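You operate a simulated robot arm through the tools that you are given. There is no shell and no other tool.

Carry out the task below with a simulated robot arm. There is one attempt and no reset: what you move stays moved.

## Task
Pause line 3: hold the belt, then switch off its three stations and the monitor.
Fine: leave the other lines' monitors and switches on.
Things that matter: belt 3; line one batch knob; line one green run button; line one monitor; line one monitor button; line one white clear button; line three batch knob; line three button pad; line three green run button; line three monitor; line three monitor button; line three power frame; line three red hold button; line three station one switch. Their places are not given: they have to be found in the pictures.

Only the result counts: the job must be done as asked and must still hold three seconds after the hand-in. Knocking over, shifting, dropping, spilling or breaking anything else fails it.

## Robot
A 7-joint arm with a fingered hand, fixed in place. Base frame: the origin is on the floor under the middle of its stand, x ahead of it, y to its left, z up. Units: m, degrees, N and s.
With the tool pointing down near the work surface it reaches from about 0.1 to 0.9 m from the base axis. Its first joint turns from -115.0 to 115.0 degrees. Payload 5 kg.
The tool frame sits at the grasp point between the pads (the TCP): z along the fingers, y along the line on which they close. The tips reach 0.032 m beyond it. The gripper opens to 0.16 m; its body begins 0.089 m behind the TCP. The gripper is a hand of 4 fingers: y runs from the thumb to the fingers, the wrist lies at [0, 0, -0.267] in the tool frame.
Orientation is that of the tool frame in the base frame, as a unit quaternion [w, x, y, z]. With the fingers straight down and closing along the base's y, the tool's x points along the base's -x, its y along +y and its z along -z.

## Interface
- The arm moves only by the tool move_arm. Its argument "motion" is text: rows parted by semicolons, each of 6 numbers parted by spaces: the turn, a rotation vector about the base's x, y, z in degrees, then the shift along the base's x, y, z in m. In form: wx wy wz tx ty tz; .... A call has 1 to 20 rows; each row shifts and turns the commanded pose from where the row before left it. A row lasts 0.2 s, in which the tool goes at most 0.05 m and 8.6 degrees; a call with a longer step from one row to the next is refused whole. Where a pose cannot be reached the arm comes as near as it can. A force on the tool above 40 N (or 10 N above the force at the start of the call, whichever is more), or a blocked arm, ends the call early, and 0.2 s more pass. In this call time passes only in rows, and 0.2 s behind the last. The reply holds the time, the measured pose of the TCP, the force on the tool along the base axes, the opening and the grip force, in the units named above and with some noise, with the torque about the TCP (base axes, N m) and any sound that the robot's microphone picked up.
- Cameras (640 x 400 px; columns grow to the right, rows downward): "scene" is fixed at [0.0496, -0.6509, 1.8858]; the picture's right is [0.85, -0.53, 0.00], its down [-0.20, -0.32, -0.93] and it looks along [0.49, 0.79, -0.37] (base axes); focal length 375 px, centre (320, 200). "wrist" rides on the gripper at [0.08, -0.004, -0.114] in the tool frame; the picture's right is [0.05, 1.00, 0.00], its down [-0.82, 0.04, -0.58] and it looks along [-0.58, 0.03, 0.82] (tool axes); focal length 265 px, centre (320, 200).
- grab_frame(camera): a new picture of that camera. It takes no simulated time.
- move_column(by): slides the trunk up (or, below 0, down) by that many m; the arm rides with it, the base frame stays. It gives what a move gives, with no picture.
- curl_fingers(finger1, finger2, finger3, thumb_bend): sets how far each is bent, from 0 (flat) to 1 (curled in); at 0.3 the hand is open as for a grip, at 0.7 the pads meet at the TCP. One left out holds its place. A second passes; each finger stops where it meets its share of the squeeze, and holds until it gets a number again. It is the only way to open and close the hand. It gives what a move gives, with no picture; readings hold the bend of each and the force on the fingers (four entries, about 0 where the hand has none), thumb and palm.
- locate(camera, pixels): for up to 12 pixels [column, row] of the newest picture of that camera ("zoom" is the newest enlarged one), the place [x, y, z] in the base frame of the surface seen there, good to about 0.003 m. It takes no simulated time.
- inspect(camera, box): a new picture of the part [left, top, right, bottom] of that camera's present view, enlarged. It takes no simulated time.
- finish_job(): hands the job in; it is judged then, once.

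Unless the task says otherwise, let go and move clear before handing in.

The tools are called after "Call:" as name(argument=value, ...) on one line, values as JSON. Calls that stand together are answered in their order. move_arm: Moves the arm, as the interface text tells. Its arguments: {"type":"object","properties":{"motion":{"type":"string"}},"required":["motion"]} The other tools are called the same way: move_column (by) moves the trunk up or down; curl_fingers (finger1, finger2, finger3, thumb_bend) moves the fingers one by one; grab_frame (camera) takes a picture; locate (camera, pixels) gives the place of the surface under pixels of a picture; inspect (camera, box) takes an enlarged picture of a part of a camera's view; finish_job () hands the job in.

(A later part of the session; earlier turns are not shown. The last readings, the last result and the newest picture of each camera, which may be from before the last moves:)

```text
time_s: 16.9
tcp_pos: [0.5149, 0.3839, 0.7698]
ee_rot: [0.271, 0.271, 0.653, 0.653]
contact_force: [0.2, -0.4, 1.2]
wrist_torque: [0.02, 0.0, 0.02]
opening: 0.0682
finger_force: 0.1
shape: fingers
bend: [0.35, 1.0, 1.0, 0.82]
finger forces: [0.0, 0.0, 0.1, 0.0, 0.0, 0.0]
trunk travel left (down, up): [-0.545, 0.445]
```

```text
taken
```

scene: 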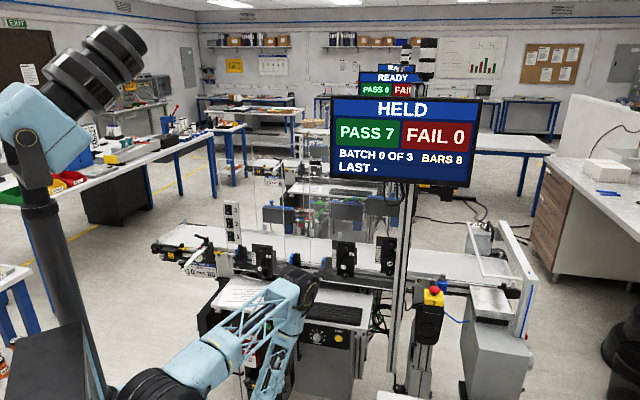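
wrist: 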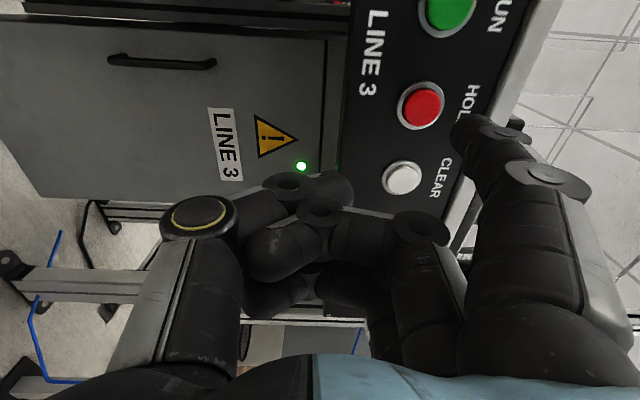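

The monitor now reads HELD and the run lamp is out. Next I raise the trunk 0.4 m in place (clear at s≈0.64) to get level with the rocker frame.

Call:
move_column(by=0.4)

Call:
grab_frame(camera="scene")

Call:
inspect(camera="scene", box=[190, 190, 290, 290])

```text
time_s: 20.7
tcp_pos: [0.5143, 0.383, 1.1696]
ee_rot: [0.271, 0.27, 0.654, 0.653]
contact_force: [0.5, 0.0, 0.3]
wrist_torque: [0.03, 0.0, 0.03]
opening: 0.0682
finger_force: 0.0
shape: fingers
bend: [0.35, 1.0, 1.0, 0.82]
finger forces: [0.0, 0.0, 0.1, 0.0, 0.0, 0.0]
trunk travel left (down, up): [-0.945, 0.045]
```

```text
taken
```

scene: 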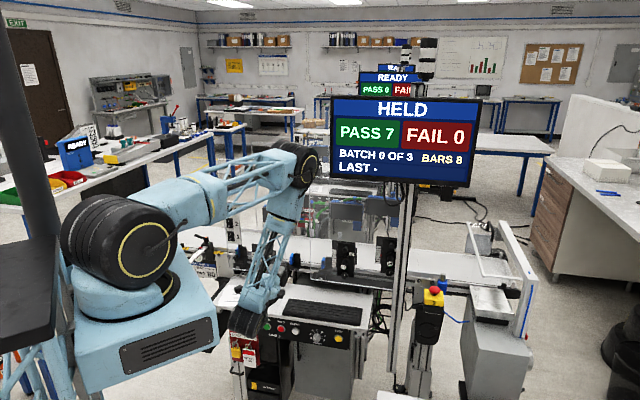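

```text
4.00 times, centred on (240, 240) of scene
```

zoom: 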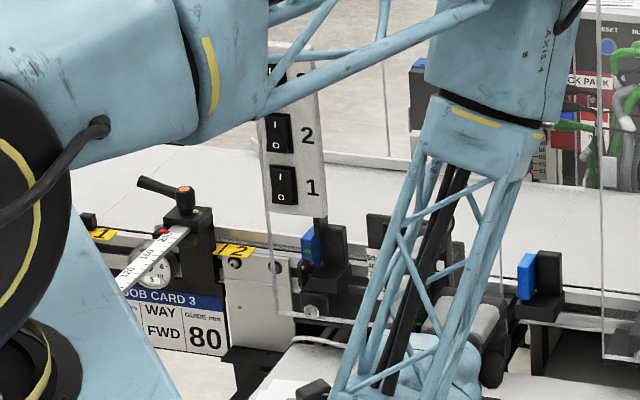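

All is clear at this height; I will slide the hand 0.275 m left (toward −x,+y) at s≈0.64 so it faces the rocker frame, rising slightly.

Call:
move_arm(motion="0 0 0 -0.0322 0.0325 0.005; 0 0 0 -0.0322 0.0325 0.005; 0 0 0 -0.0322 0.0325 0.005; 0 0 0 -0.0322 0.0325 0.005; 0 0 0 -0.0322 0.0325 0.005; 0 0 0 -0.0322 0.0325 0.005")

Call:
grab_frame(camera="scene")

Call:
grab_frame(camera="wrist")

```text
time_s: 22.1
tcp_pos: [0.323, 0.5777, 1.2019]
ee_rot: [0.271, 0.27, 0.655, 0.652]
contact_force: [-0.7, -0.2, -0.9]
wrist_torque: [-0.02, -0.01, -0.05]
opening: 0.0682
finger_force: 0.0
shape: fingers
bend: [0.35, 1.0, 1.0, 0.82]
finger forces: [0.0, 0.0, 0.1, 0.0, 0.0, 0.0]
trunk travel left (down, up): [-0.945, 0.045]
```

```text
taken
```

scene: 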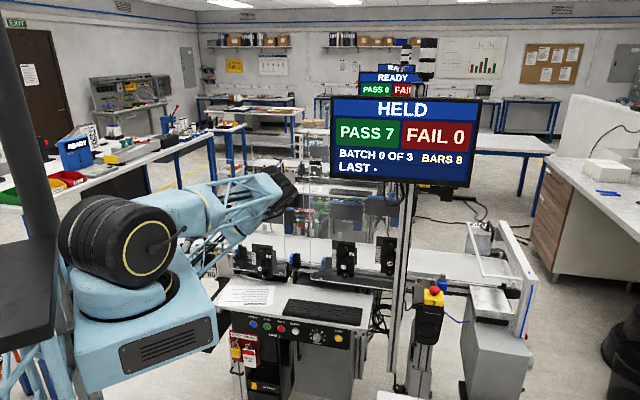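

```text
taken
```

wrist: 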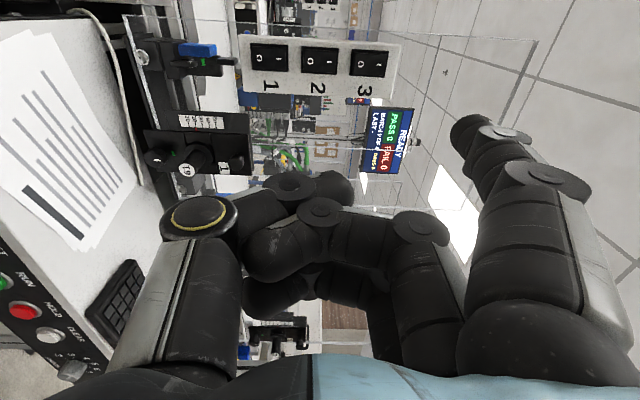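

The rockers 1, 2, 3 appear at wrist (272,60), (318,62), (368,64), with clear guard edges around (540,45) and (380,15). I will enlarge and find whether the guard stands in front of or behind the frame.

Call:
inspect(camera="wrist", box=[100, 0, 560, 200])

Call:
locate(camera="wrist", pixels=[[276, 60], [262, 59], [326, 62], [311, 61], [376, 64], [360, 63], [290, 40], [395, 70], [538, 42], [500, 38], [450, 34], [520, 100]])

```text
1.39 times, centred on (330, 100) of wrist
```

zoom: 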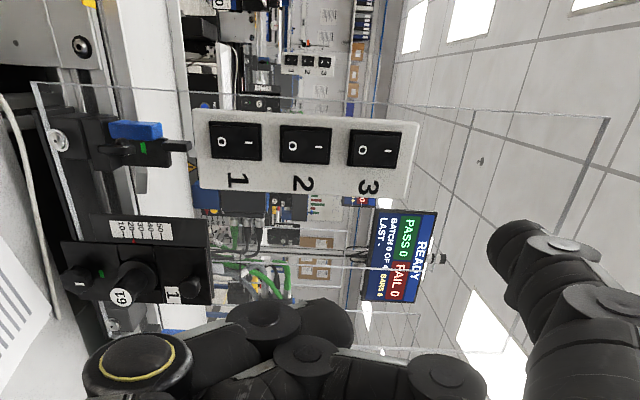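

```text
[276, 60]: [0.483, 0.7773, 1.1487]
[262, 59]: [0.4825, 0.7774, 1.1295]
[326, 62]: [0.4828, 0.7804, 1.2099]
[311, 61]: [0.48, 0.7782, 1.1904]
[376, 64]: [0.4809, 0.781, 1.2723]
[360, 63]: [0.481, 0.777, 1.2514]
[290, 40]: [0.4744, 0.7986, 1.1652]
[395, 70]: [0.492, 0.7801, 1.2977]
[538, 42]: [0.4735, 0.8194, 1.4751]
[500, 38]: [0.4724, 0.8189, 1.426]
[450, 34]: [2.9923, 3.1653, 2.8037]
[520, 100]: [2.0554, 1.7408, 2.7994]
```

The frame (s≈0.894) stands in front of the clear guard (s≈0.914), so the rockers can be reached directly; the O halves are at t≈−0.21, z≈1.251/1.190/1.1295. I check the station 1 head and clamp near the hand's path.

Call:
locate(camera="wrist", pixels=[[245, 120], [250, 165], [186, 168], [150, 157], [240, 152], [197, 48], [230, 61], [185, 65], [230, 115], [200, 190], [235, 190], [160, 57]])

```text
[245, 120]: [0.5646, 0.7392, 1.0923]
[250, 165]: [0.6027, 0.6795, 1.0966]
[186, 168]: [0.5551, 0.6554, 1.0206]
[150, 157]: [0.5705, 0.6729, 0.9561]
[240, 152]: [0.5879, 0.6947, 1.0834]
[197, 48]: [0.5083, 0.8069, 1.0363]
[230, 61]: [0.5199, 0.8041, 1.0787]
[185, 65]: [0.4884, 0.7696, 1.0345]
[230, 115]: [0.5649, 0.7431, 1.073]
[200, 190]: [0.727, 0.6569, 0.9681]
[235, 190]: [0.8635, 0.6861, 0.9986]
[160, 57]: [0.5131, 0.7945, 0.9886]
```

The station head (top z 1.097, left edge t −0.12) and the clamp (s≥0.885, z≤1.08) stay clear of the hand. I will advance 0.19 m so the finger tip stops about 3 cm before rocker 3's O half.

Call:
move_arm(motion="0 0 0 0.0267 0.0270 -0.0056; 0 0 0 0.0267 0.0270 -0.0056; 0 0 0 0.0267 0.0270 -0.0056; 0 0 0 0.0267 0.0270 -0.0056; 0 0 0 0.0267 0.0270 -0.0056")

Call:
grab_frame(camera="wrist")

Call:
inspect(camera="wrist", box=[340, 40, 560, 190])

Call:
inspect(camera="scene", box=[190, 170, 320, 270])

```text
time_s: 23.3
tcp_pos: [0.4561, 0.7123, 1.172]
ee_rot: [0.27, 0.271, 0.654, 0.653]
contact_force: [0.9, 0.3, 0.6]
wrist_torque: [0.0, -0.02, -0.02]
opening: 0.0683
finger_force: 0.1
shape: fingers
bend: [0.35, 1.0, 1.0, 0.82]
finger forces: [0.0, 0.1, 0.0, 0.0, 0.0, 0.0]
trunk travel left (down, up): [-0.945, 0.045]
```

```text
taken
```

wrist: 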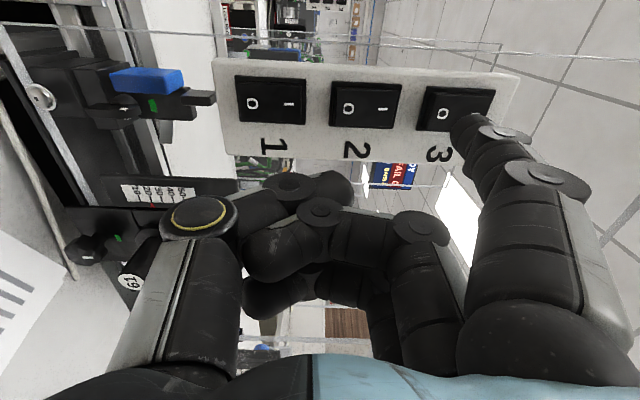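

```text
2.67 times, centred on (450, 115) of wrist
```

zoom: 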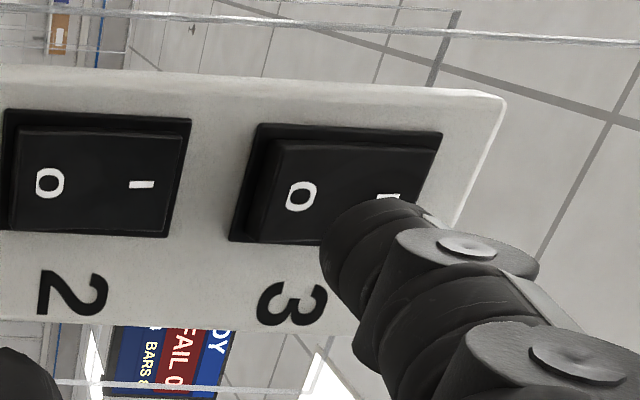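

```text
4.00 times, centred on (255, 220) of scene
```

zoom: 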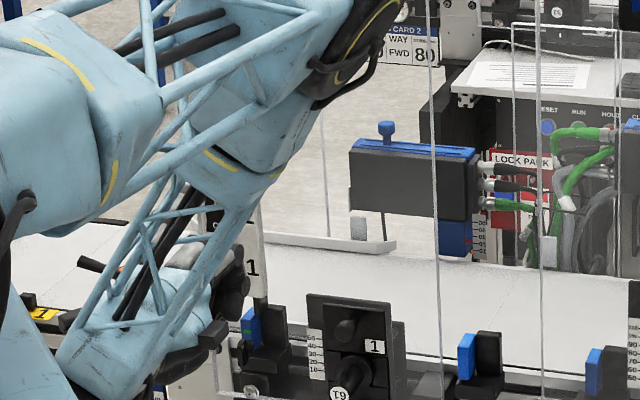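

The tip is about 3 cm from rocker 3 and lines up with its O half (wrist (442,113)), slightly below the label. I will advance 2.8 cm and then in small steps.

Call:
move_arm(motion="0 0 0 0.0141 0.0141 0; 0 0 0 0.0064 0.0064 0; 0 0 0 0.0021 0.0021 0")

Call:
inspect(camera="wrist", box=[340, 40, 560, 190])

```text
time_s: 24.1
tcp_pos: [0.4748, 0.7341, 1.1718]
ee_rot: [0.27, 0.27, 0.655, 0.652]
contact_force: [-10.3, -20.4, -6.6]
wrist_torque: [1.54, -0.91, 0.31]
opening: 0.0697
finger_force: 11.2
shape: fingers
bend: [0.36, 1.0, 1.0, 0.82]
finger forces: [22.2, 0.0, 0.0, 0.0, 0.0, 0.1]
trunk travel left (down, up): [-0.945, 0.045]
```

```text
2.67 times, centred on (450, 115) of wrist
```

zoom: 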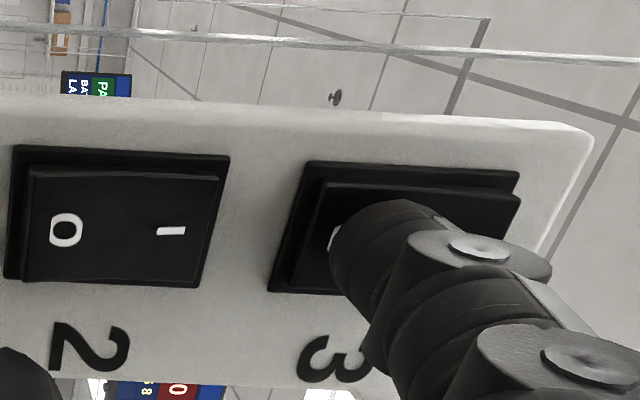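

The finger meets about 23 N with no click, and the tip covers the spot just above the "O" near the rocker's middle. I will back off, go down about 11 mm and press again.

Call:
move_arm(motion="0 0 0 -0.0085 -0.0085 0; 0 0 0 0 0 -0.011; 0 0 0 0 0 0")

Call:
inspect(camera="wrist", box=[340, 40, 560, 190])

```text
time_s: 24.9
tcp_pos: [0.4687, 0.7276, 1.1607]
ee_rot: [0.27, 0.27, 0.653, 0.653]
contact_force: [0.7, 0.1, -0.4]
wrist_torque: [-0.02, 0.0, 0.0]
opening: 0.0682
finger_force: 0.0
shape: fingers
bend: [0.35, 1.0, 1.0, 0.82]
finger forces: [0.1, 0.1, 0.1, 0.0, 0.0, 0.1]
trunk travel left (down, up): [-0.945, 0.045]
```

```text
2.67 times, centred on (450, 115) of wrist
```

zoom: 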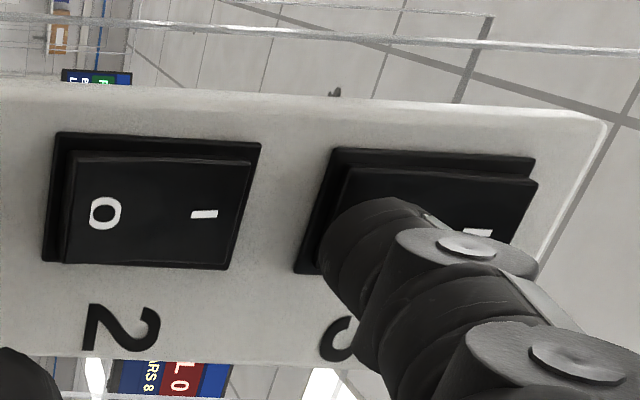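

The tip now sits over the O half, about 6 mm below the label by projection. I will press forward in small steps.

Call:
move_arm(motion="0 0 0 0.0042 0.0042 0; 0 0 0 0.0021 0.0021 0; 0 0 0 0.0014 0.0014 0")

Call:
inspect(camera="wrist", box=[340, 40, 560, 190])

```text
time_s: 25.7
tcp_pos: [0.4765, 0.7346, 1.1608]
ee_rot: [0.27, 0.271, 0.654, 0.653]
contact_force: [-0.2, -0.2, -0.8]
wrist_torque: [0.02, -0.05, 0.03]
opening: 0.0683
finger_force: 0.3
shape: fingers
bend: [0.35, 1.0, 1.0, 0.82]
finger forces: [0.8, 0.0, 0.0, 0.0, 0.0, 0.0]
trunk travel left (down, up): [-0.945, 0.045]
```

```text
2.67 times, centred on (450, 115) of wrist
```

zoom: 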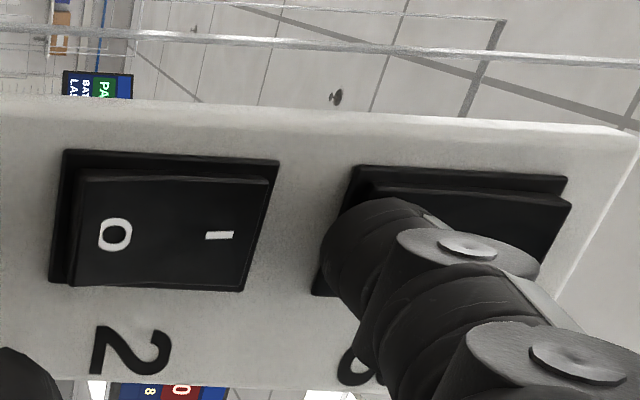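

Contact is just starting (0.8 N) and the rocker's upper end appears to rise at zoom (560,200). I will keep pressing in 2 mm steps.

Call:
move_arm(motion="0 0 0 0.0014 0.0014 0; 0 0 0 0.0014 0.0014 0; 0 0 0 0.0014 0.0014 0")

Call:
inspect(camera="wrist", box=[340, 40, 560, 190])

```text
time_s: 26.5
tcp_pos: [0.4773, 0.7373, 1.156]
ee_rot: [0.268, 0.271, 0.657, 0.65]
contact_force: [-12.2, -14.9, -4.0]
wrist_torque: [1.17, -1.16, 0.5]
opening: 0.0728
finger_force: 9.1
shape: fingers
bend: [0.33, 1.0, 1.0, 0.82]
finger forces: [19.0, 0.0, 0.0, 0.1, 0.1, 0.1]
trunk travel left (down, up): [-0.945, 0.045]
stopped in row 3: the force on the tool passed its limit at 42 N (the readings are from after the stop); the commanded pose is now the measured one
```

```text
2.67 times, centred on (450, 115) of wrist
```

zoom: 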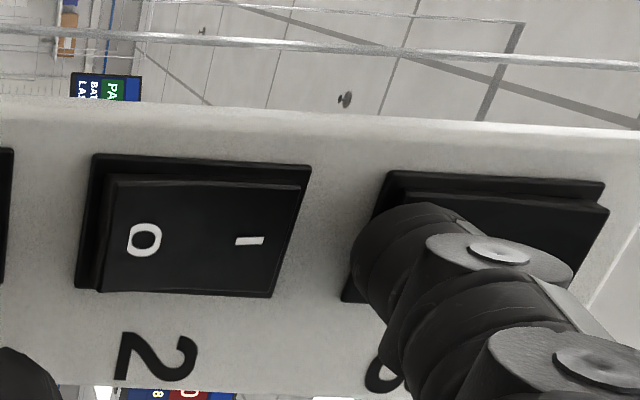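

The force passed 42 N and the finger flexed a little; the rocker's upper end now looks raised. I will back off and look whether it has tipped.

Call:
move_arm(motion="0 0 0 -0.0085 -0.0085 0; 0 0 0 -0.018 -0.018 -0.01; 0 0 0 0 0 0")

Call:
grab_frame(camera="wrist")

Call:
inspect(camera="wrist", box=[210, 20, 540, 180])

Call:
grab_frame(camera="scene")

```text
time_s: 27.3
tcp_pos: [0.4552, 0.7104, 1.1469]
ee_rot: [0.27, 0.271, 0.656, 0.651]
contact_force: [0.3, -0.5, 0.2]
wrist_torque: [-0.02, -0.01, -0.01]
opening: 0.0685
finger_force: 0.0
shape: fingers
bend: [0.35, 1.0, 1.0, 0.82]
finger forces: [0.1, 0.0, 0.0, 0.0, 0.0, 0.0]
trunk travel left (down, up): [-0.945, 0.045]
```

```text
taken
```

wrist: 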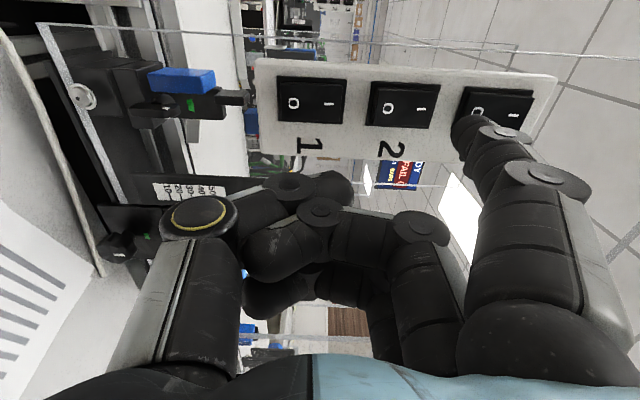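

```text
1.94 times, centred on (375, 100) of wrist
```

zoom: 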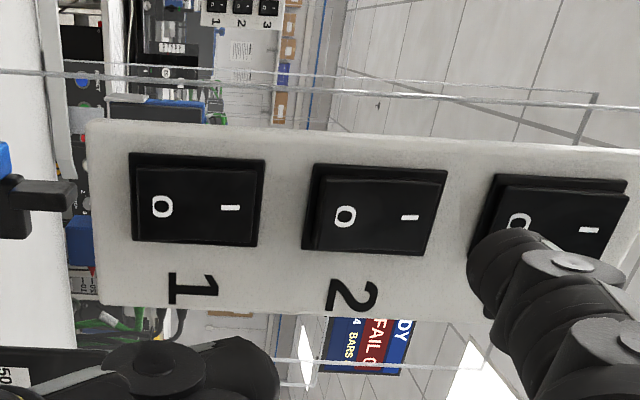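

```text
taken
```

scene: 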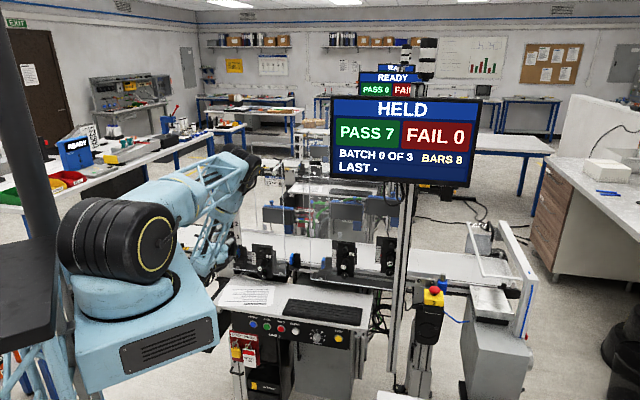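

Rocker 3 is partly hidden behind the tip, so I cannot yet compare it with 1 and 2. I will back up a bit and lower the hand for a clear look.

Call:
move_arm(motion="0 0 0 -0.02 -0.02 -0.02; 0 0 0 -0.01 -0.01 -0.03")

Call:
inspect(camera="wrist", box=[240, 20, 540, 160])

```text
time_s: 27.9
tcp_pos: [0.4239, 0.684, 1.0949]
ee_rot: [0.269, 0.272, 0.656, 0.65]
contact_force: [-0.9, 0.1, -0.7]
wrist_torque: [0.01, 0.01, 0.02]
opening: 0.0682
finger_force: 0.1
shape: fingers
bend: [0.35, 1.0, 1.0, 0.82]
finger forces: [0.0, 0.0, 0.0, 0.1, 0.0, 0.0]
trunk travel left (down, up): [-0.945, 0.045]
```

```text
2.13 times, centred on (390, 90) of wrist
```

zoom: 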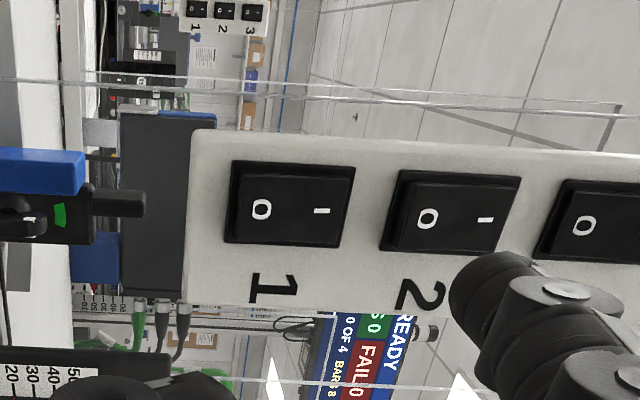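

Call:
inspect(camera="wrist", box=[440, 60, 600, 160])

Call:
inspect(camera="wrist", box=[330, 80, 490, 160])

Call:
locate(camera="zoom", pixels=[[150, 20], [100, 60], [200, 60], [20, 60], [70, 60]])

```text
4.00 times, centred on (520, 110) of wrist
```

zoom: 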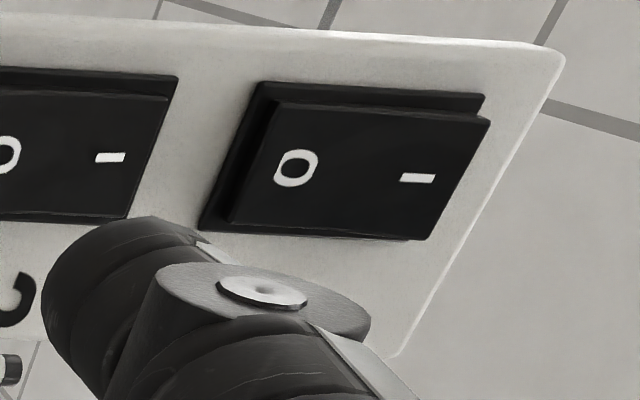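

```text
4.00 times, centred on (410, 120) of wrist
```

zoom: 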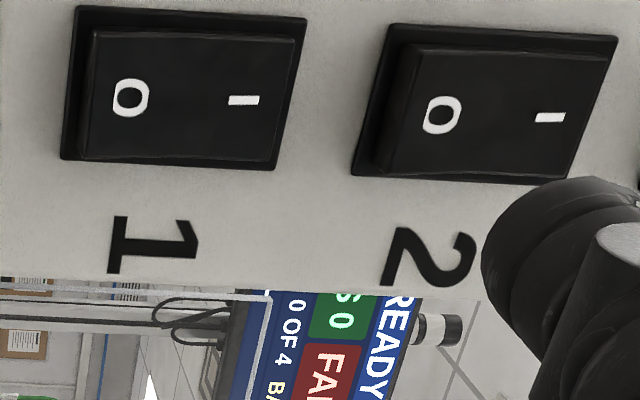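

```text
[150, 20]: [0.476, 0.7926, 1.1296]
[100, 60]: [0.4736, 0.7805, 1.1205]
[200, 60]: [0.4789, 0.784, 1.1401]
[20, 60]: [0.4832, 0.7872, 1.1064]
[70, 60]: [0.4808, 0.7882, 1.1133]
```

Rocker 3's upper (I) end seems to stand out past its bezel, unlike rocker 2, which suggests it tipped. I will compare depths on both rockers to be sure.

Call:
grab_frame(camera="wrist")

Call:
locate(camera="wrist", pixels=[[503, 110], [506, 105], [509, 95], [548, 115], [552, 105], [557, 94], [428, 110], [431, 100], [434, 90], [470, 111], [473, 100], [477, 88]])

Call:
locate(camera="wrist", pixels=[[505, 108], [508, 98], [511, 92], [546, 115], [550, 108], [555, 97], [430, 108], [432, 97], [436, 88], [471, 107], [474, 97], [476, 90]])

```text
taken
```

wrist: 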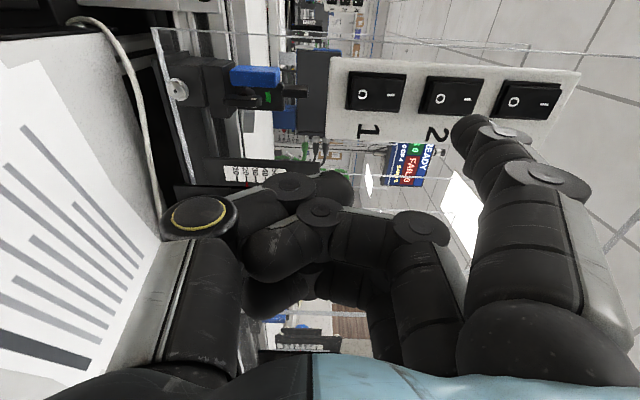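

```text
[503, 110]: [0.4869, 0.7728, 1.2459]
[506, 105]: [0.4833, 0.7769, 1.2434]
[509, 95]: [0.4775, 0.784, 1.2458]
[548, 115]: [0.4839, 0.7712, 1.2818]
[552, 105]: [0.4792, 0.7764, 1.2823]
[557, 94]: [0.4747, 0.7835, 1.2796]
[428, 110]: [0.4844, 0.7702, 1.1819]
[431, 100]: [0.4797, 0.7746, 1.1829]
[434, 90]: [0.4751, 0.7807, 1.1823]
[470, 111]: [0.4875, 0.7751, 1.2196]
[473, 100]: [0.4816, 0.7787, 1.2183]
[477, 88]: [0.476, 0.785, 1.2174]
```

```text
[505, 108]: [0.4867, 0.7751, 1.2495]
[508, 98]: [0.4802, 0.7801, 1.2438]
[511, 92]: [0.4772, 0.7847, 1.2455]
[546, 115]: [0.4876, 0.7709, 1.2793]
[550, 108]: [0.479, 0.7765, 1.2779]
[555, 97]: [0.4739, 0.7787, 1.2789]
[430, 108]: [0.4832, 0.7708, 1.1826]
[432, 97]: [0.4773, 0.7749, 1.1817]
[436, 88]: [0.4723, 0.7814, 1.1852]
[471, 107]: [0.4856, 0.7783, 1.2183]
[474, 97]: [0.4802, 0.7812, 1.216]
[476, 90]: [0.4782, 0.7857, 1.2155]
```

Depths confirm it: rocker 3 now has its I end about 3.5 mm proud (off), while rocker 2 still has its O end proud (on). I will move to rocker 2's O half, 61 mm lower, stopping about 1 cm short.

Call:
move_arm(motion="0 0 0 0.0227 0.0217 0.0025; 0 0 0 0.0227 0.0217 0.0025; 0 0 0 0 0 0")

Call:
inspect(camera="wrist", box=[340, 40, 560, 190])

```text
time_s: 28.7
tcp_pos: [0.4698, 0.7263, 1.1003]
ee_rot: [0.27, 0.272, 0.656, 0.651]
contact_force: [0.8, -0.1, 0.7]
wrist_torque: [0.05, -0.02, -0.03]
opening: 0.0684
finger_force: 0.1
shape: fingers
bend: [0.35, 1.0, 1.0, 0.82]
finger forces: [0.0, 0.0, 0.0, 0.1, 0.0, 0.1]
trunk travel left (down, up): [-0.945, 0.045]
```

```text
2.67 times, centred on (450, 115) of wrist
```

zoom: 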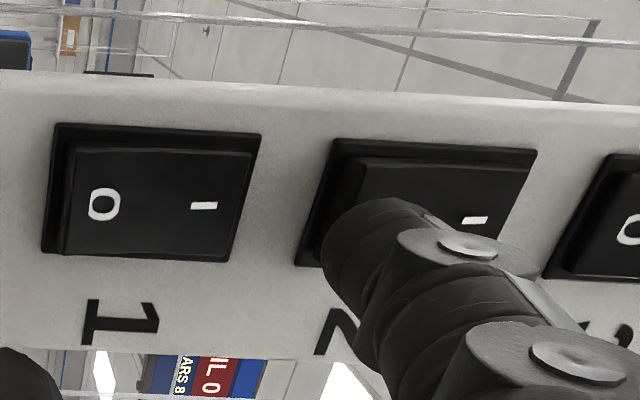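

The picture matches the pre-press picture at rocker 3, with the tip over rocker 2's O half. I will press in small steps, a bit shorter than before.

Call:
move_arm(motion="0 0 0 0.0042 0.0042 0; 0 0 0 0.0021 0.0021 0; 0 0 0 0.0014 0.0014 0; 0 0 0 0.001 0.001 0; 0 0 0 0.0007 0.0007 0")

Call:
inspect(camera="wrist", box=[340, 40, 560, 190])

```text
time_s: 29.9
tcp_pos: [0.4773, 0.7324, 1.1006]
ee_rot: [0.269, 0.271, 0.656, 0.651]
contact_force: [-6.3, -7.3, -2.9]
wrist_torque: [0.52, -0.51, 0.22]
opening: 0.0691
finger_force: 5.2
shape: fingers
bend: [0.35, 1.0, 1.0, 0.82]
finger forces: [9.6, 0.1, 0.1, 0.1, 0.1, 0.0]
trunk travel left (down, up): [-0.945, 0.045]
```

```text
2.67 times, centred on (450, 115) of wrist
```

zoom: 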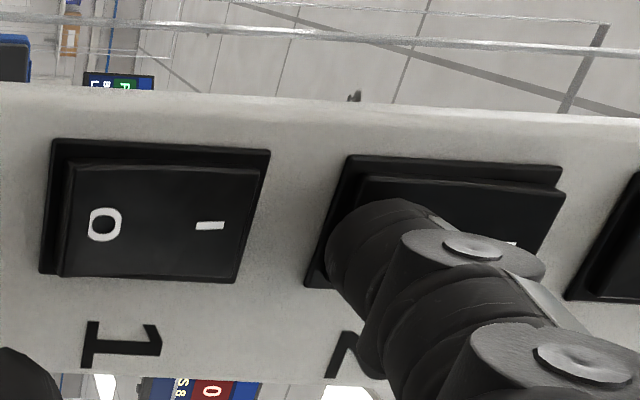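

About 10 N on the finger and the rocker's upper end now stands out past its bezel (zoom (565,190)). I add 1.5 mm to be sure, then back away and check depths.

Call:
move_arm(motion="0 0 0 0.0011 0.0011 0; 0 0 0 -0.012 -0.012 0; 0 0 0 -0.02 -0.02 -0.02; 0 0 0 -0.01 -0.01 -0.038; 0 0 0 0 0 0")

Call:
grab_frame(camera="wrist")

Call:
inspect(camera="wrist", box=[360, 40, 620, 180])

```text
time_s: 31.1
tcp_pos: [0.4349, 0.6935, 1.0451]
ee_rot: [0.27, 0.272, 0.655, 0.651]
contact_force: [0.7, 0.0, 0.2]
wrist_torque: [-0.03, 0.0, 0.01]
opening: 0.0683
finger_force: 0.1
shape: fingers
bend: [0.35, 1.0, 1.0, 0.82]
finger forces: [0.1, 0.0, 0.0, 0.1, 0.0, 0.0]
trunk travel left (down, up): [-0.945, 0.045]
```

```text
taken
```

wrist: 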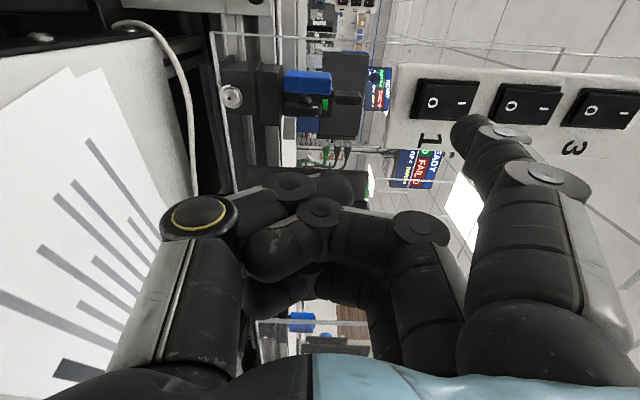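

```text
2.46 times, centred on (490, 110) of wrist
```

zoom: 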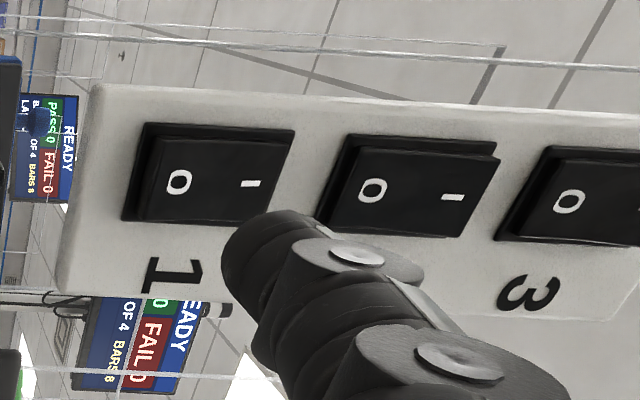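

Rocker 2 looks tipped in the same manner as rocker 3. I will verify with depths on rockers 2 and 1.

Call:
locate(camera="wrist", pixels=[[497, 115], [500, 105], [503, 96], [499, 110], [547, 120], [552, 106], [556, 97], [549, 113], [420, 110], [424, 95], [470, 105], [474, 92]])

```text
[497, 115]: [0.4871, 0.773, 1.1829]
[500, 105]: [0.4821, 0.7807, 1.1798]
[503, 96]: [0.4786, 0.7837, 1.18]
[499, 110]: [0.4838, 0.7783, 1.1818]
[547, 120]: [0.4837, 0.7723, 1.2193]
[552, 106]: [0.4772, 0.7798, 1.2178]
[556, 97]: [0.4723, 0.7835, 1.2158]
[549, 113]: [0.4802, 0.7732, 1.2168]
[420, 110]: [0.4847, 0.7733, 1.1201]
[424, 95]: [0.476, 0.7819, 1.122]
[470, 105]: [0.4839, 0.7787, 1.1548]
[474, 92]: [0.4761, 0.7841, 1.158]
```

Rocker 2 is now off (I end proud) and rocker 1 still on. For the lowest rocker the thumb side comes near the blue clamp, so I locate the clamp's nearest parts first.

Call:
locate(camera="wrist", pixels=[[310, 103], [308, 85], [345, 98], [295, 108], [265, 85], [330, 110], [232, 97], [350, 65], [240, 120], [290, 150], [262, 175], [325, 75]])

Call:
inspect(camera="wrist", box=[180, 20, 480, 220])

```text
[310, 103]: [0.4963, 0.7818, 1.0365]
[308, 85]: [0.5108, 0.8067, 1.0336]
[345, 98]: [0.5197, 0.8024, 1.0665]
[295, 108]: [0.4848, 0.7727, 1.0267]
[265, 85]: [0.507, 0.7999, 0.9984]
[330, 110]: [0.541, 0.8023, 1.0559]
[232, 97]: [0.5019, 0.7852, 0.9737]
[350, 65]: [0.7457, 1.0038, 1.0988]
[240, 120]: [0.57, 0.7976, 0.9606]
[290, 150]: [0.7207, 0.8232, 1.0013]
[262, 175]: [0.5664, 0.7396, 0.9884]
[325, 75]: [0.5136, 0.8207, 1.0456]
```

```text
2.00 times, centred on (330, 120) of wrist
```

zoom: 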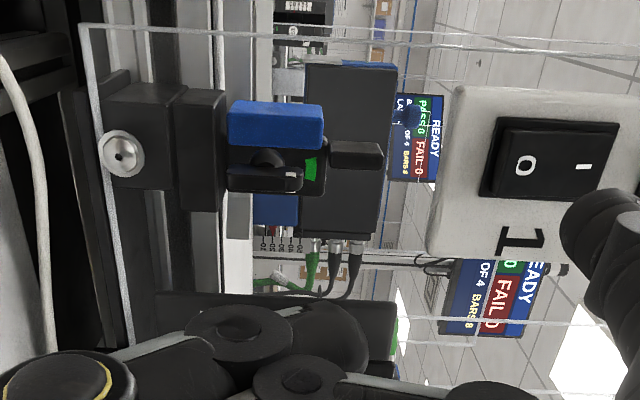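

The clamp lever's nearest point is about s 0.889, z 1.027, close to where the thumb would go. I will pitch the hand 15° nose-down first, which makes the finger lead the curled parts by about 4.5 cm.

Call:
move_arm(motion="-5.3 5.3 0 0 0 0.003; -5.3 5.3 0 0 0 0.003; 0 0 0 0 0 0")

Call:
grab_frame(camera="wrist")

Call:
grab_frame(camera="scene")

```text
time_s: 31.9
tcp_pos: [0.4353, 0.6918, 1.0507]
ee_rot: [0.232, 0.305, 0.736, 0.559]
contact_force: [0.6, 0.5, -0.5]
wrist_torque: [0.02, 0.01, 0.0]
opening: 0.0683
finger_force: 0.0
shape: fingers
bend: [0.35, 1.0, 1.0, 0.82]
finger forces: [0.0, 0.1, 0.0, 0.1, 0.1, 0.0]
trunk travel left (down, up): [-0.945, 0.045]
```

```text
taken
```

wrist: 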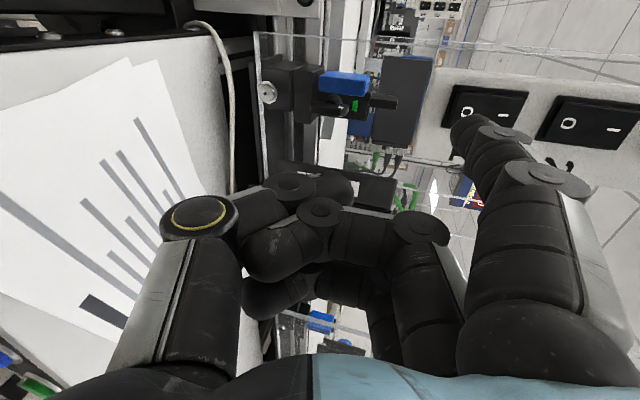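

```text
taken
```

scene: 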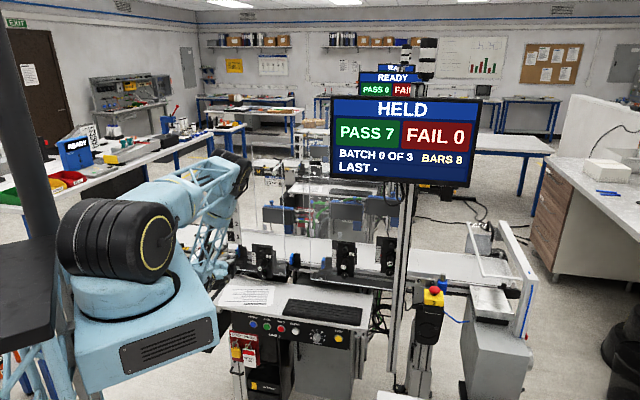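

The hand is pitched down and rocker 1 shows at wrist (485,103), just above the tip. I will advance 2.5 cm and check the alignment.

Call:
move_arm(motion="0 0 0 0.0088 0.0088 0; 0 0 0 0.0088 0.0088 0; 0 0 0 0 0 0")

Call:
inspect(camera="wrist", box=[340, 40, 560, 190])

Call:
grab_frame(camera="wrist")

```text
time_s: 32.7
tcp_pos: [0.4533, 0.7113, 1.0489]
ee_rot: [0.233, 0.304, 0.735, 0.56]
contact_force: [0.0, -0.3, 0.3]
wrist_torque: [-0.01, -0.03, 0.03]
opening: 0.068
finger_force: 0.1
shape: fingers
bend: [0.35, 1.0, 1.0, 0.82]
finger forces: [0.0, 0.0, 0.0, 0.0, 0.0, 0.0]
trunk travel left (down, up): [-0.945, 0.045]
```

```text
2.67 times, centred on (450, 115) of wrist
```

zoom: 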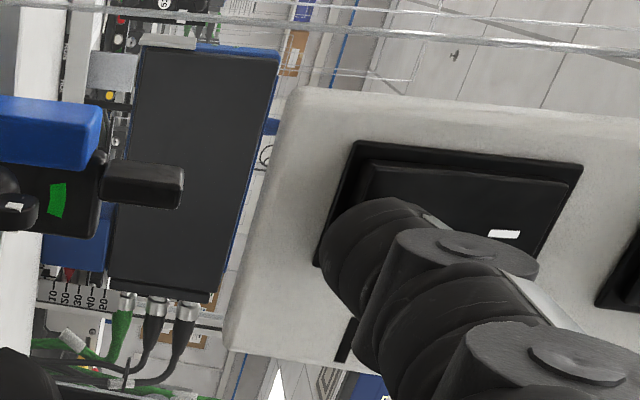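

```text
taken
```

wrist: 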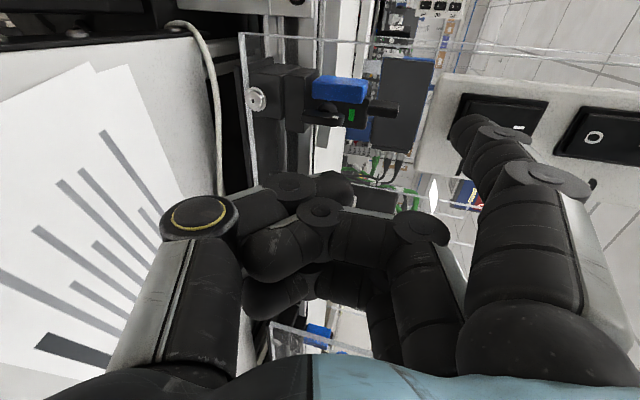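

The tip lines up with the O half of rocker 1 (perhaps 2 mm low), and the clamp is well away from the curled fingers. I will raise 2 mm and press in small steps.

Call:
move_arm(motion="0 0 0 0.0042 0.0042 0.002; 0 0 0 0.0028 0.0028 0; 0 0 0 0.0014 0.0014 0; 0 0 0 0.001 0.001 0; 0 0 0 0.0007 0.0007 0")

Call:
inspect(camera="wrist", box=[340, 40, 560, 190])

```text
time_s: 33.9
tcp_pos: [0.4609, 0.7183, 1.0511]
ee_rot: [0.231, 0.304, 0.735, 0.56]
contact_force: [-15.3, -18.6, -1.5]
wrist_torque: [1.34, -1.13, 0.57]
opening: 0.067
finger_force: 12.8
shape: fingers
bend: [0.37, 1.0, 1.0, 0.82]
finger forces: [24.6, 0.0, 0.0, 0.0, 0.1, 0.0]
trunk travel left (down, up): [-0.945, 0.045]
```

```text
2.67 times, centred on (450, 115) of wrist
```

zoom: 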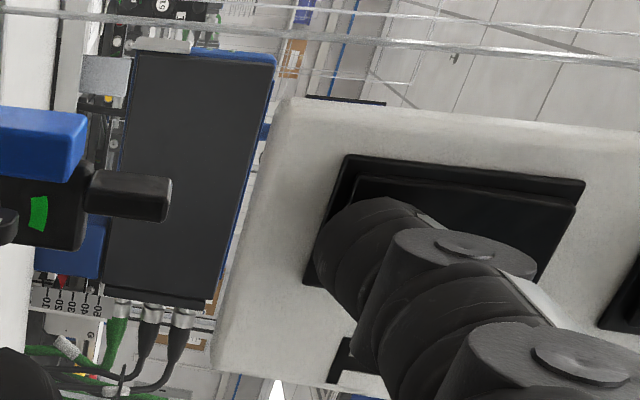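

About 25 N now, so it is either tipped or hard against the middle. I will back off and check the depths of rocker 1.

Call:
move_arm(motion="0 0 0 -0.012 -0.012 0; 0 0 0 -0.02 -0.02 -0.02; 0 0 0 -0.012 -0.012 -0.015; 0 0 0 0 0 0")

Call:
grab_frame(camera="wrist")

Call:
inspect(camera="wrist", box=[400, 40, 640, 180])

```text
time_s: 34.9
tcp_pos: [0.4208, 0.676, 1.018]
ee_rot: [0.232, 0.304, 0.735, 0.56]
contact_force: [0.0, 0.0, 0.7]
wrist_torque: [-0.01, -0.02, 0.03]
opening: 0.0679
finger_force: 0.0
shape: fingers
bend: [0.35, 1.0, 1.0, 0.82]
finger forces: [0.0, 0.0, 0.0, 0.0, 0.0, 0.0]
trunk travel left (down, up): [-0.945, 0.045]
```

```text
taken
```

wrist: 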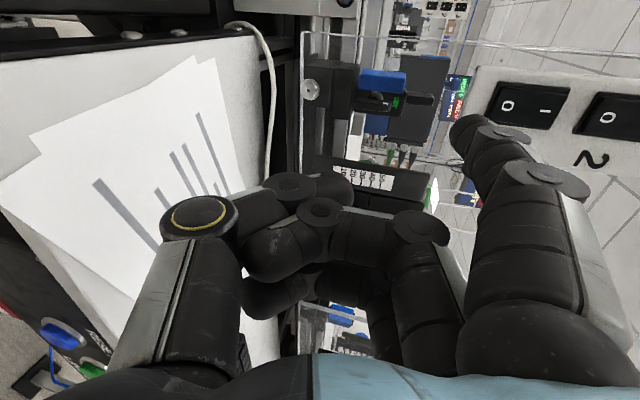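

```text
2.67 times, centred on (520, 110) of wrist
```

zoom: 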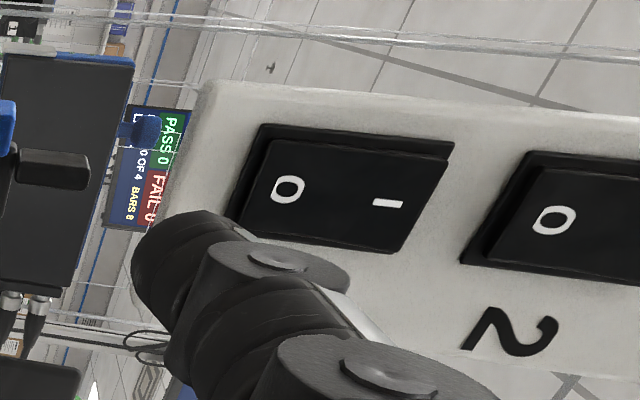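

The hand is clear and rocker 1 is in view at wrist (530,103). I compare the depths of its two ends.

Call:
locate(camera="wrist", pixels=[[493, 113], [496, 105], [499, 97], [502, 91], [495, 109], [500, 94], [549, 125], [553, 117], [557, 108], [563, 97], [551, 121], [560, 102]])

```text
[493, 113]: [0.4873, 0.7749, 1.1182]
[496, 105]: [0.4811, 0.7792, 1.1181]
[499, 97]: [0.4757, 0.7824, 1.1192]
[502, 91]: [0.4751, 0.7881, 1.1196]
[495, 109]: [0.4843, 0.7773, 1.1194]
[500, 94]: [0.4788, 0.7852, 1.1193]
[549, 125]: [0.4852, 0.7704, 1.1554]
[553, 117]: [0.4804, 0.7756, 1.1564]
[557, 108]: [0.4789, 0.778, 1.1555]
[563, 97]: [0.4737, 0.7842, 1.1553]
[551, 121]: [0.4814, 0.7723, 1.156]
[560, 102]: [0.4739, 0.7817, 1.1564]
```

Rocker 1 is off too: its I end is about 4 mm proud at all sampled points. Now I retreat from the frame, rise and level the hand before crossing over to the monitor.

Call:
move_arm(motion="0 0 0 -0.024 -0.024 0.02; 0 0 0 -0.024 -0.024 0.033; 5.3 -5.3 0 -0.024 -0.024 0.033; 5.3 -5.3 0 -0.024 -0.024 0.033; 0 0 0 0 0 0")

Call:
grab_frame(camera="wrist")

Call:
grab_frame(camera="scene")

```text
time_s: 36.1
tcp_pos: [0.3274, 0.5814, 1.1384]
ee_rot: [0.27, 0.271, 0.656, 0.651]
contact_force: [0.5, 0.5, 0.4]
wrist_torque: [0.01, 0.02, -0.02]
opening: 0.0681
finger_force: 0.1
shape: fingers
bend: [0.35, 1.0, 1.0, 0.82]
finger forces: [0.1, 0.0, 0.0, 0.0, 0.0, 0.0]
trunk travel left (down, up): [-0.945, 0.045]
```

```text
taken
```

wrist: 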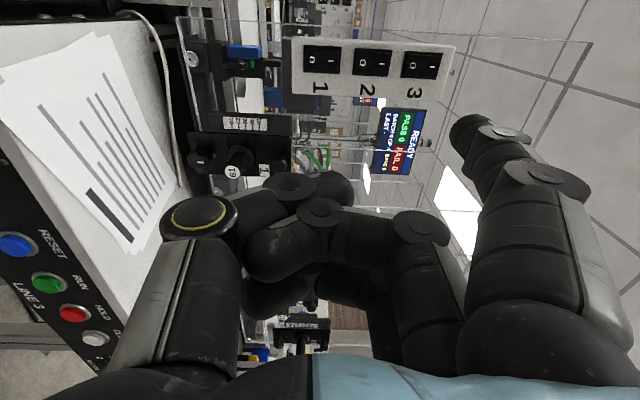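

```text
taken
```

scene: 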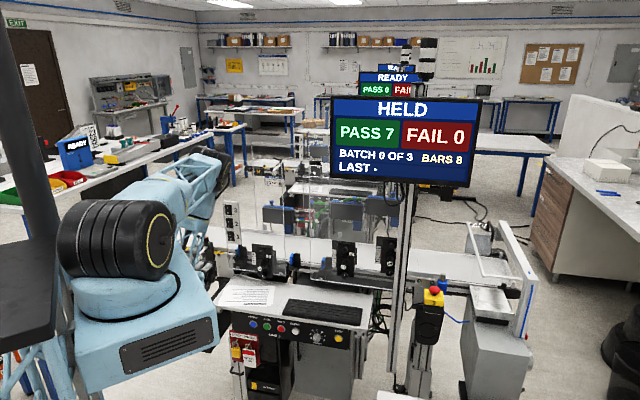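

The whole frame is visible now both from the wrist (370,62) and the scene (231,222). I will enlarge both to confirm that all three rockers share the same tipped state.

Call:
inspect(camera="wrist", box=[280, 30, 470, 110])

Call:
inspect(camera="scene", box=[205, 190, 275, 250])

Call:
curl_fingers(finger1=0.05)

Call:
grab_frame(camera="wrist")

```text
3.37 times, centred on (375, 70) of wrist
```

zoom: 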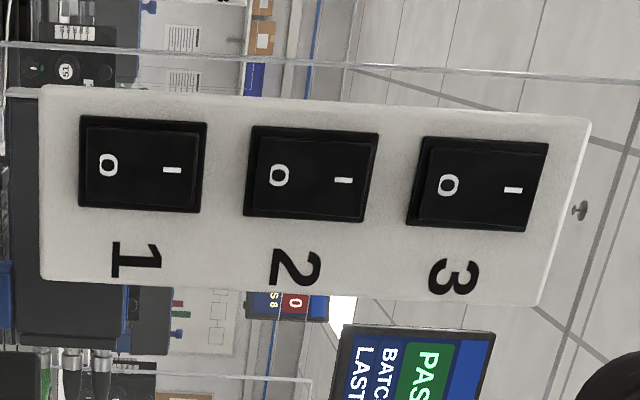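

```text
6.67 times, centred on (240, 220) of scene
```

zoom: 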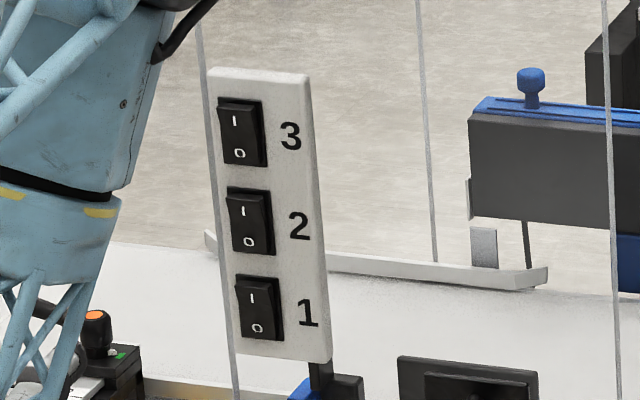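

```text
time_s: 37.1
tcp_pos: [0.3266, 0.5811, 1.1391]
ee_rot: [0.27, 0.272, 0.655, 0.651]
contact_force: [0.2, 0.1, 0.4]
wrist_torque: [0.0, 0.01, 0.0]
opening: 0.1036
finger_force: 0.0
shape: fingers
bend: [0.05, 1.0, 1.0, 0.82]
finger forces: [0.0, 0.1, 0.0, 0.0, 0.1, 0.0]
trunk travel left (down, up): [-0.945, 0.045]
```

```text
taken
```

wrist: 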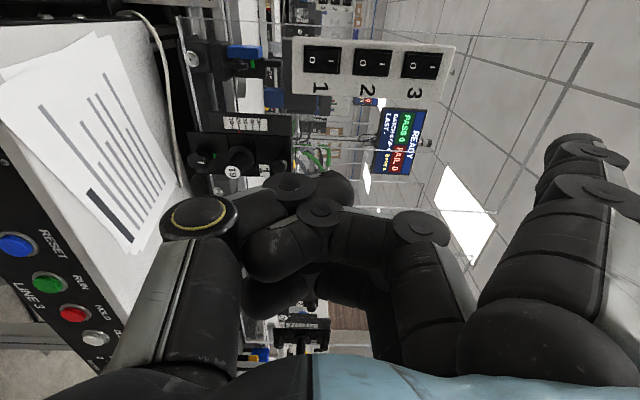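

All three rockers now look alike, with the I end raised compared with the first picture, so the stations are off. Finger 1 at bend 0.05 splays upward with its tip near wrist (575,145); I will locate it.

Call:
locate(camera="wrist", pixels=[[552, 150], [560, 140], [575, 138], [590, 138], [598, 143], [550, 165], [560, 175], [590, 155], [630, 170], [570, 150], [560, 220], [600, 250]])

Call:
inspect(camera="wrist", box=[500, 100, 640, 240])

```text
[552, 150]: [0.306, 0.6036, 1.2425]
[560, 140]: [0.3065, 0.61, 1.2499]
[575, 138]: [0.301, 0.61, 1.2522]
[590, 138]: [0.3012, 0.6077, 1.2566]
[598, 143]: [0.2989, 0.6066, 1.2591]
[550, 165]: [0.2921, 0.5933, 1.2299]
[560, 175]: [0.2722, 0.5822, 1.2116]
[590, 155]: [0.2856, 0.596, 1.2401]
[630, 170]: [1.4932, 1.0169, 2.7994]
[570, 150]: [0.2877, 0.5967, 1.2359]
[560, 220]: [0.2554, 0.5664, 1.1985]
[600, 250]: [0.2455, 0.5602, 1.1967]
```

```text
2.86 times, centred on (570, 170) of wrist
```

zoom: 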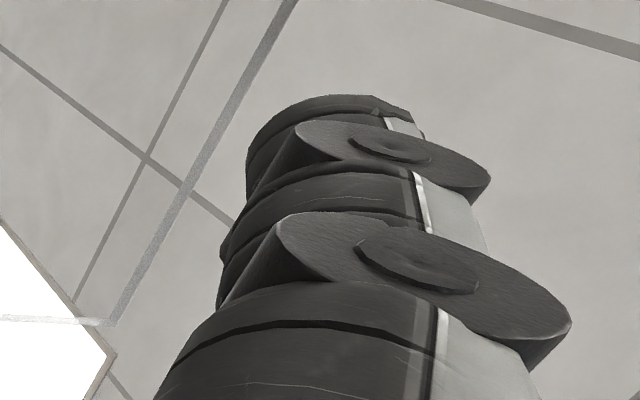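

The splayed tip's top sits at about tool (0.030, 0.121, 0.002), the highest point of the hand, which suits pressing the button from below. I will now swing across to the right at low height (fingertip below z 1.37, monitor bottom 1.50), turning the hand 25° clockwise.

Call:
move_arm(motion="0 0 -2.27 0.02945 -0.03225 0.0101; 0 0 -2.27 0.02945 -0.03225 0.0101; 0 0 -2.27 0.02945 -0.03225 0.0101; 0 0 -2.27 0.02945 -0.03225 0.0101; 0 0 -2.27 0.02945 -0.03225 0.0101; 0 0 -2.27 0.02945 -0.03225 0.0101; 0 0 -2.27 0.02945 -0.03225 0.0101; 0 0 -2.27 0.02945 -0.03225 0.0101; 0 0 -2.27 0.02945 -0.03225 0.0101; 0 0 -2.27 0.02945 -0.03225 0.0101; 0 0 -2.27 0.02945 -0.03225 0.0101")

Call:
grab_frame(camera="scene")

Call:
grab_frame(camera="wrist")

```text
time_s: 39.5
tcp_pos: [0.649, 0.2273, 1.2526]
ee_rot: [0.404, 0.407, 0.581, 0.577]
contact_force: [0.6, 0.8, -0.1]
wrist_torque: [-0.02, -0.02, 0.06]
opening: 0.1036
finger_force: 0.0
shape: fingers
bend: [0.05, 1.0, 1.0, 0.82]
finger forces: [0.0, 0.0, 0.0, 0.1, 0.0, 0.1]
trunk travel left (down, up): [-0.945, 0.045]
```

```text
taken
```

scene: 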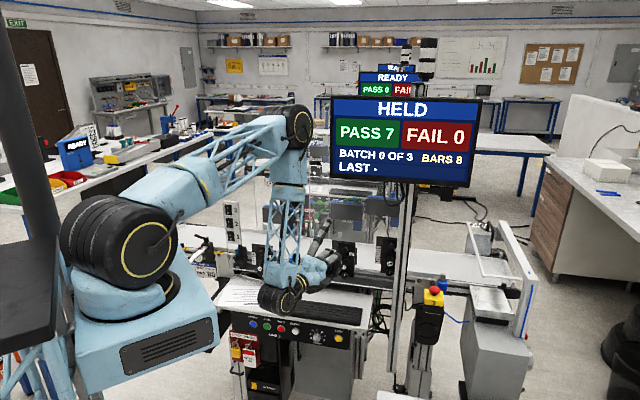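

```text
taken
```

wrist: 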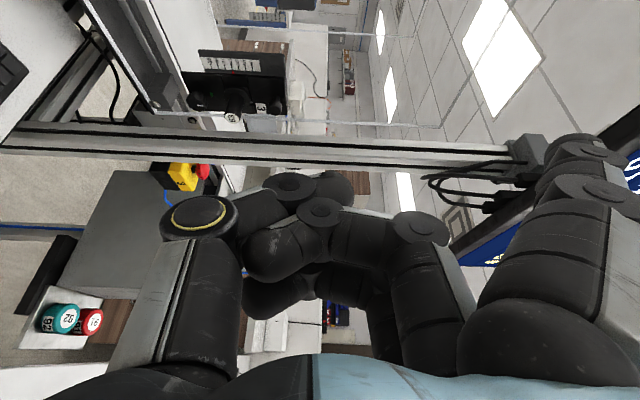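

The hand is below and left of the monitor; its pole crosses the wrist picture at row 150. I will move on to a viewing spot about 15 cm short of the button, still well below the monitor.

Call:
move_arm(motion="0 0 0 0.02636 -0.0369 0.0068; 0 0 0 0.02636 -0.0369 0.0068; 0 0 0 0.02636 -0.0369 0.0068; 0 0 0 0.02636 -0.0369 0.0068; 0 0 0 0.02636 -0.0369 0.0068; 0 0 0 0.02636 -0.0369 0.0068; 0 0 0 0.02636 -0.0369 0.0068")

Call:
grab_frame(camera="scene")

Call:
grab_frame(camera="wrist")

```text
time_s: 41.1
tcp_pos: [0.8323, -0.0307, 1.2956]
ee_rot: [0.403, 0.406, 0.582, 0.578]
contact_force: [0.3, -1.0, 0.7]
wrist_torque: [-0.02, 0.0, 0.07]
opening: 0.1036
finger_force: 0.1
shape: fingers
bend: [0.05, 1.0, 1.0, 0.82]
finger forces: [0.1, 0.0, 0.1, 0.0, 0.1, 0.0]
trunk travel left (down, up): [-0.945, 0.045]
```

```text
taken
```

scene: 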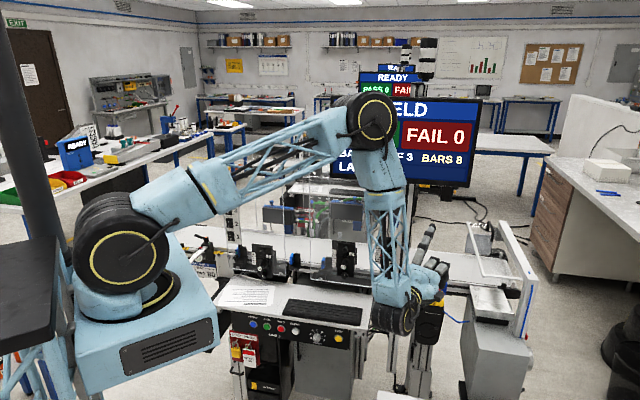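

```text
taken
```

wrist: 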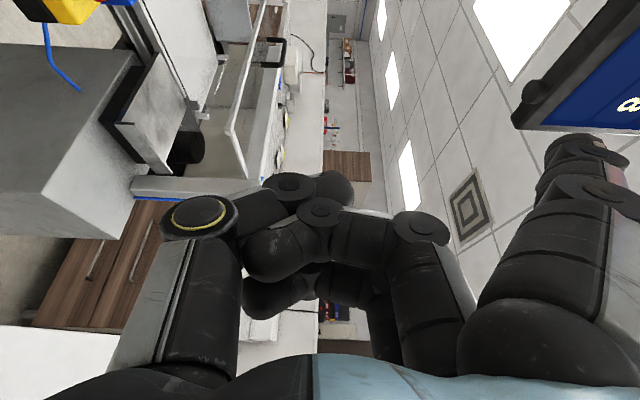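

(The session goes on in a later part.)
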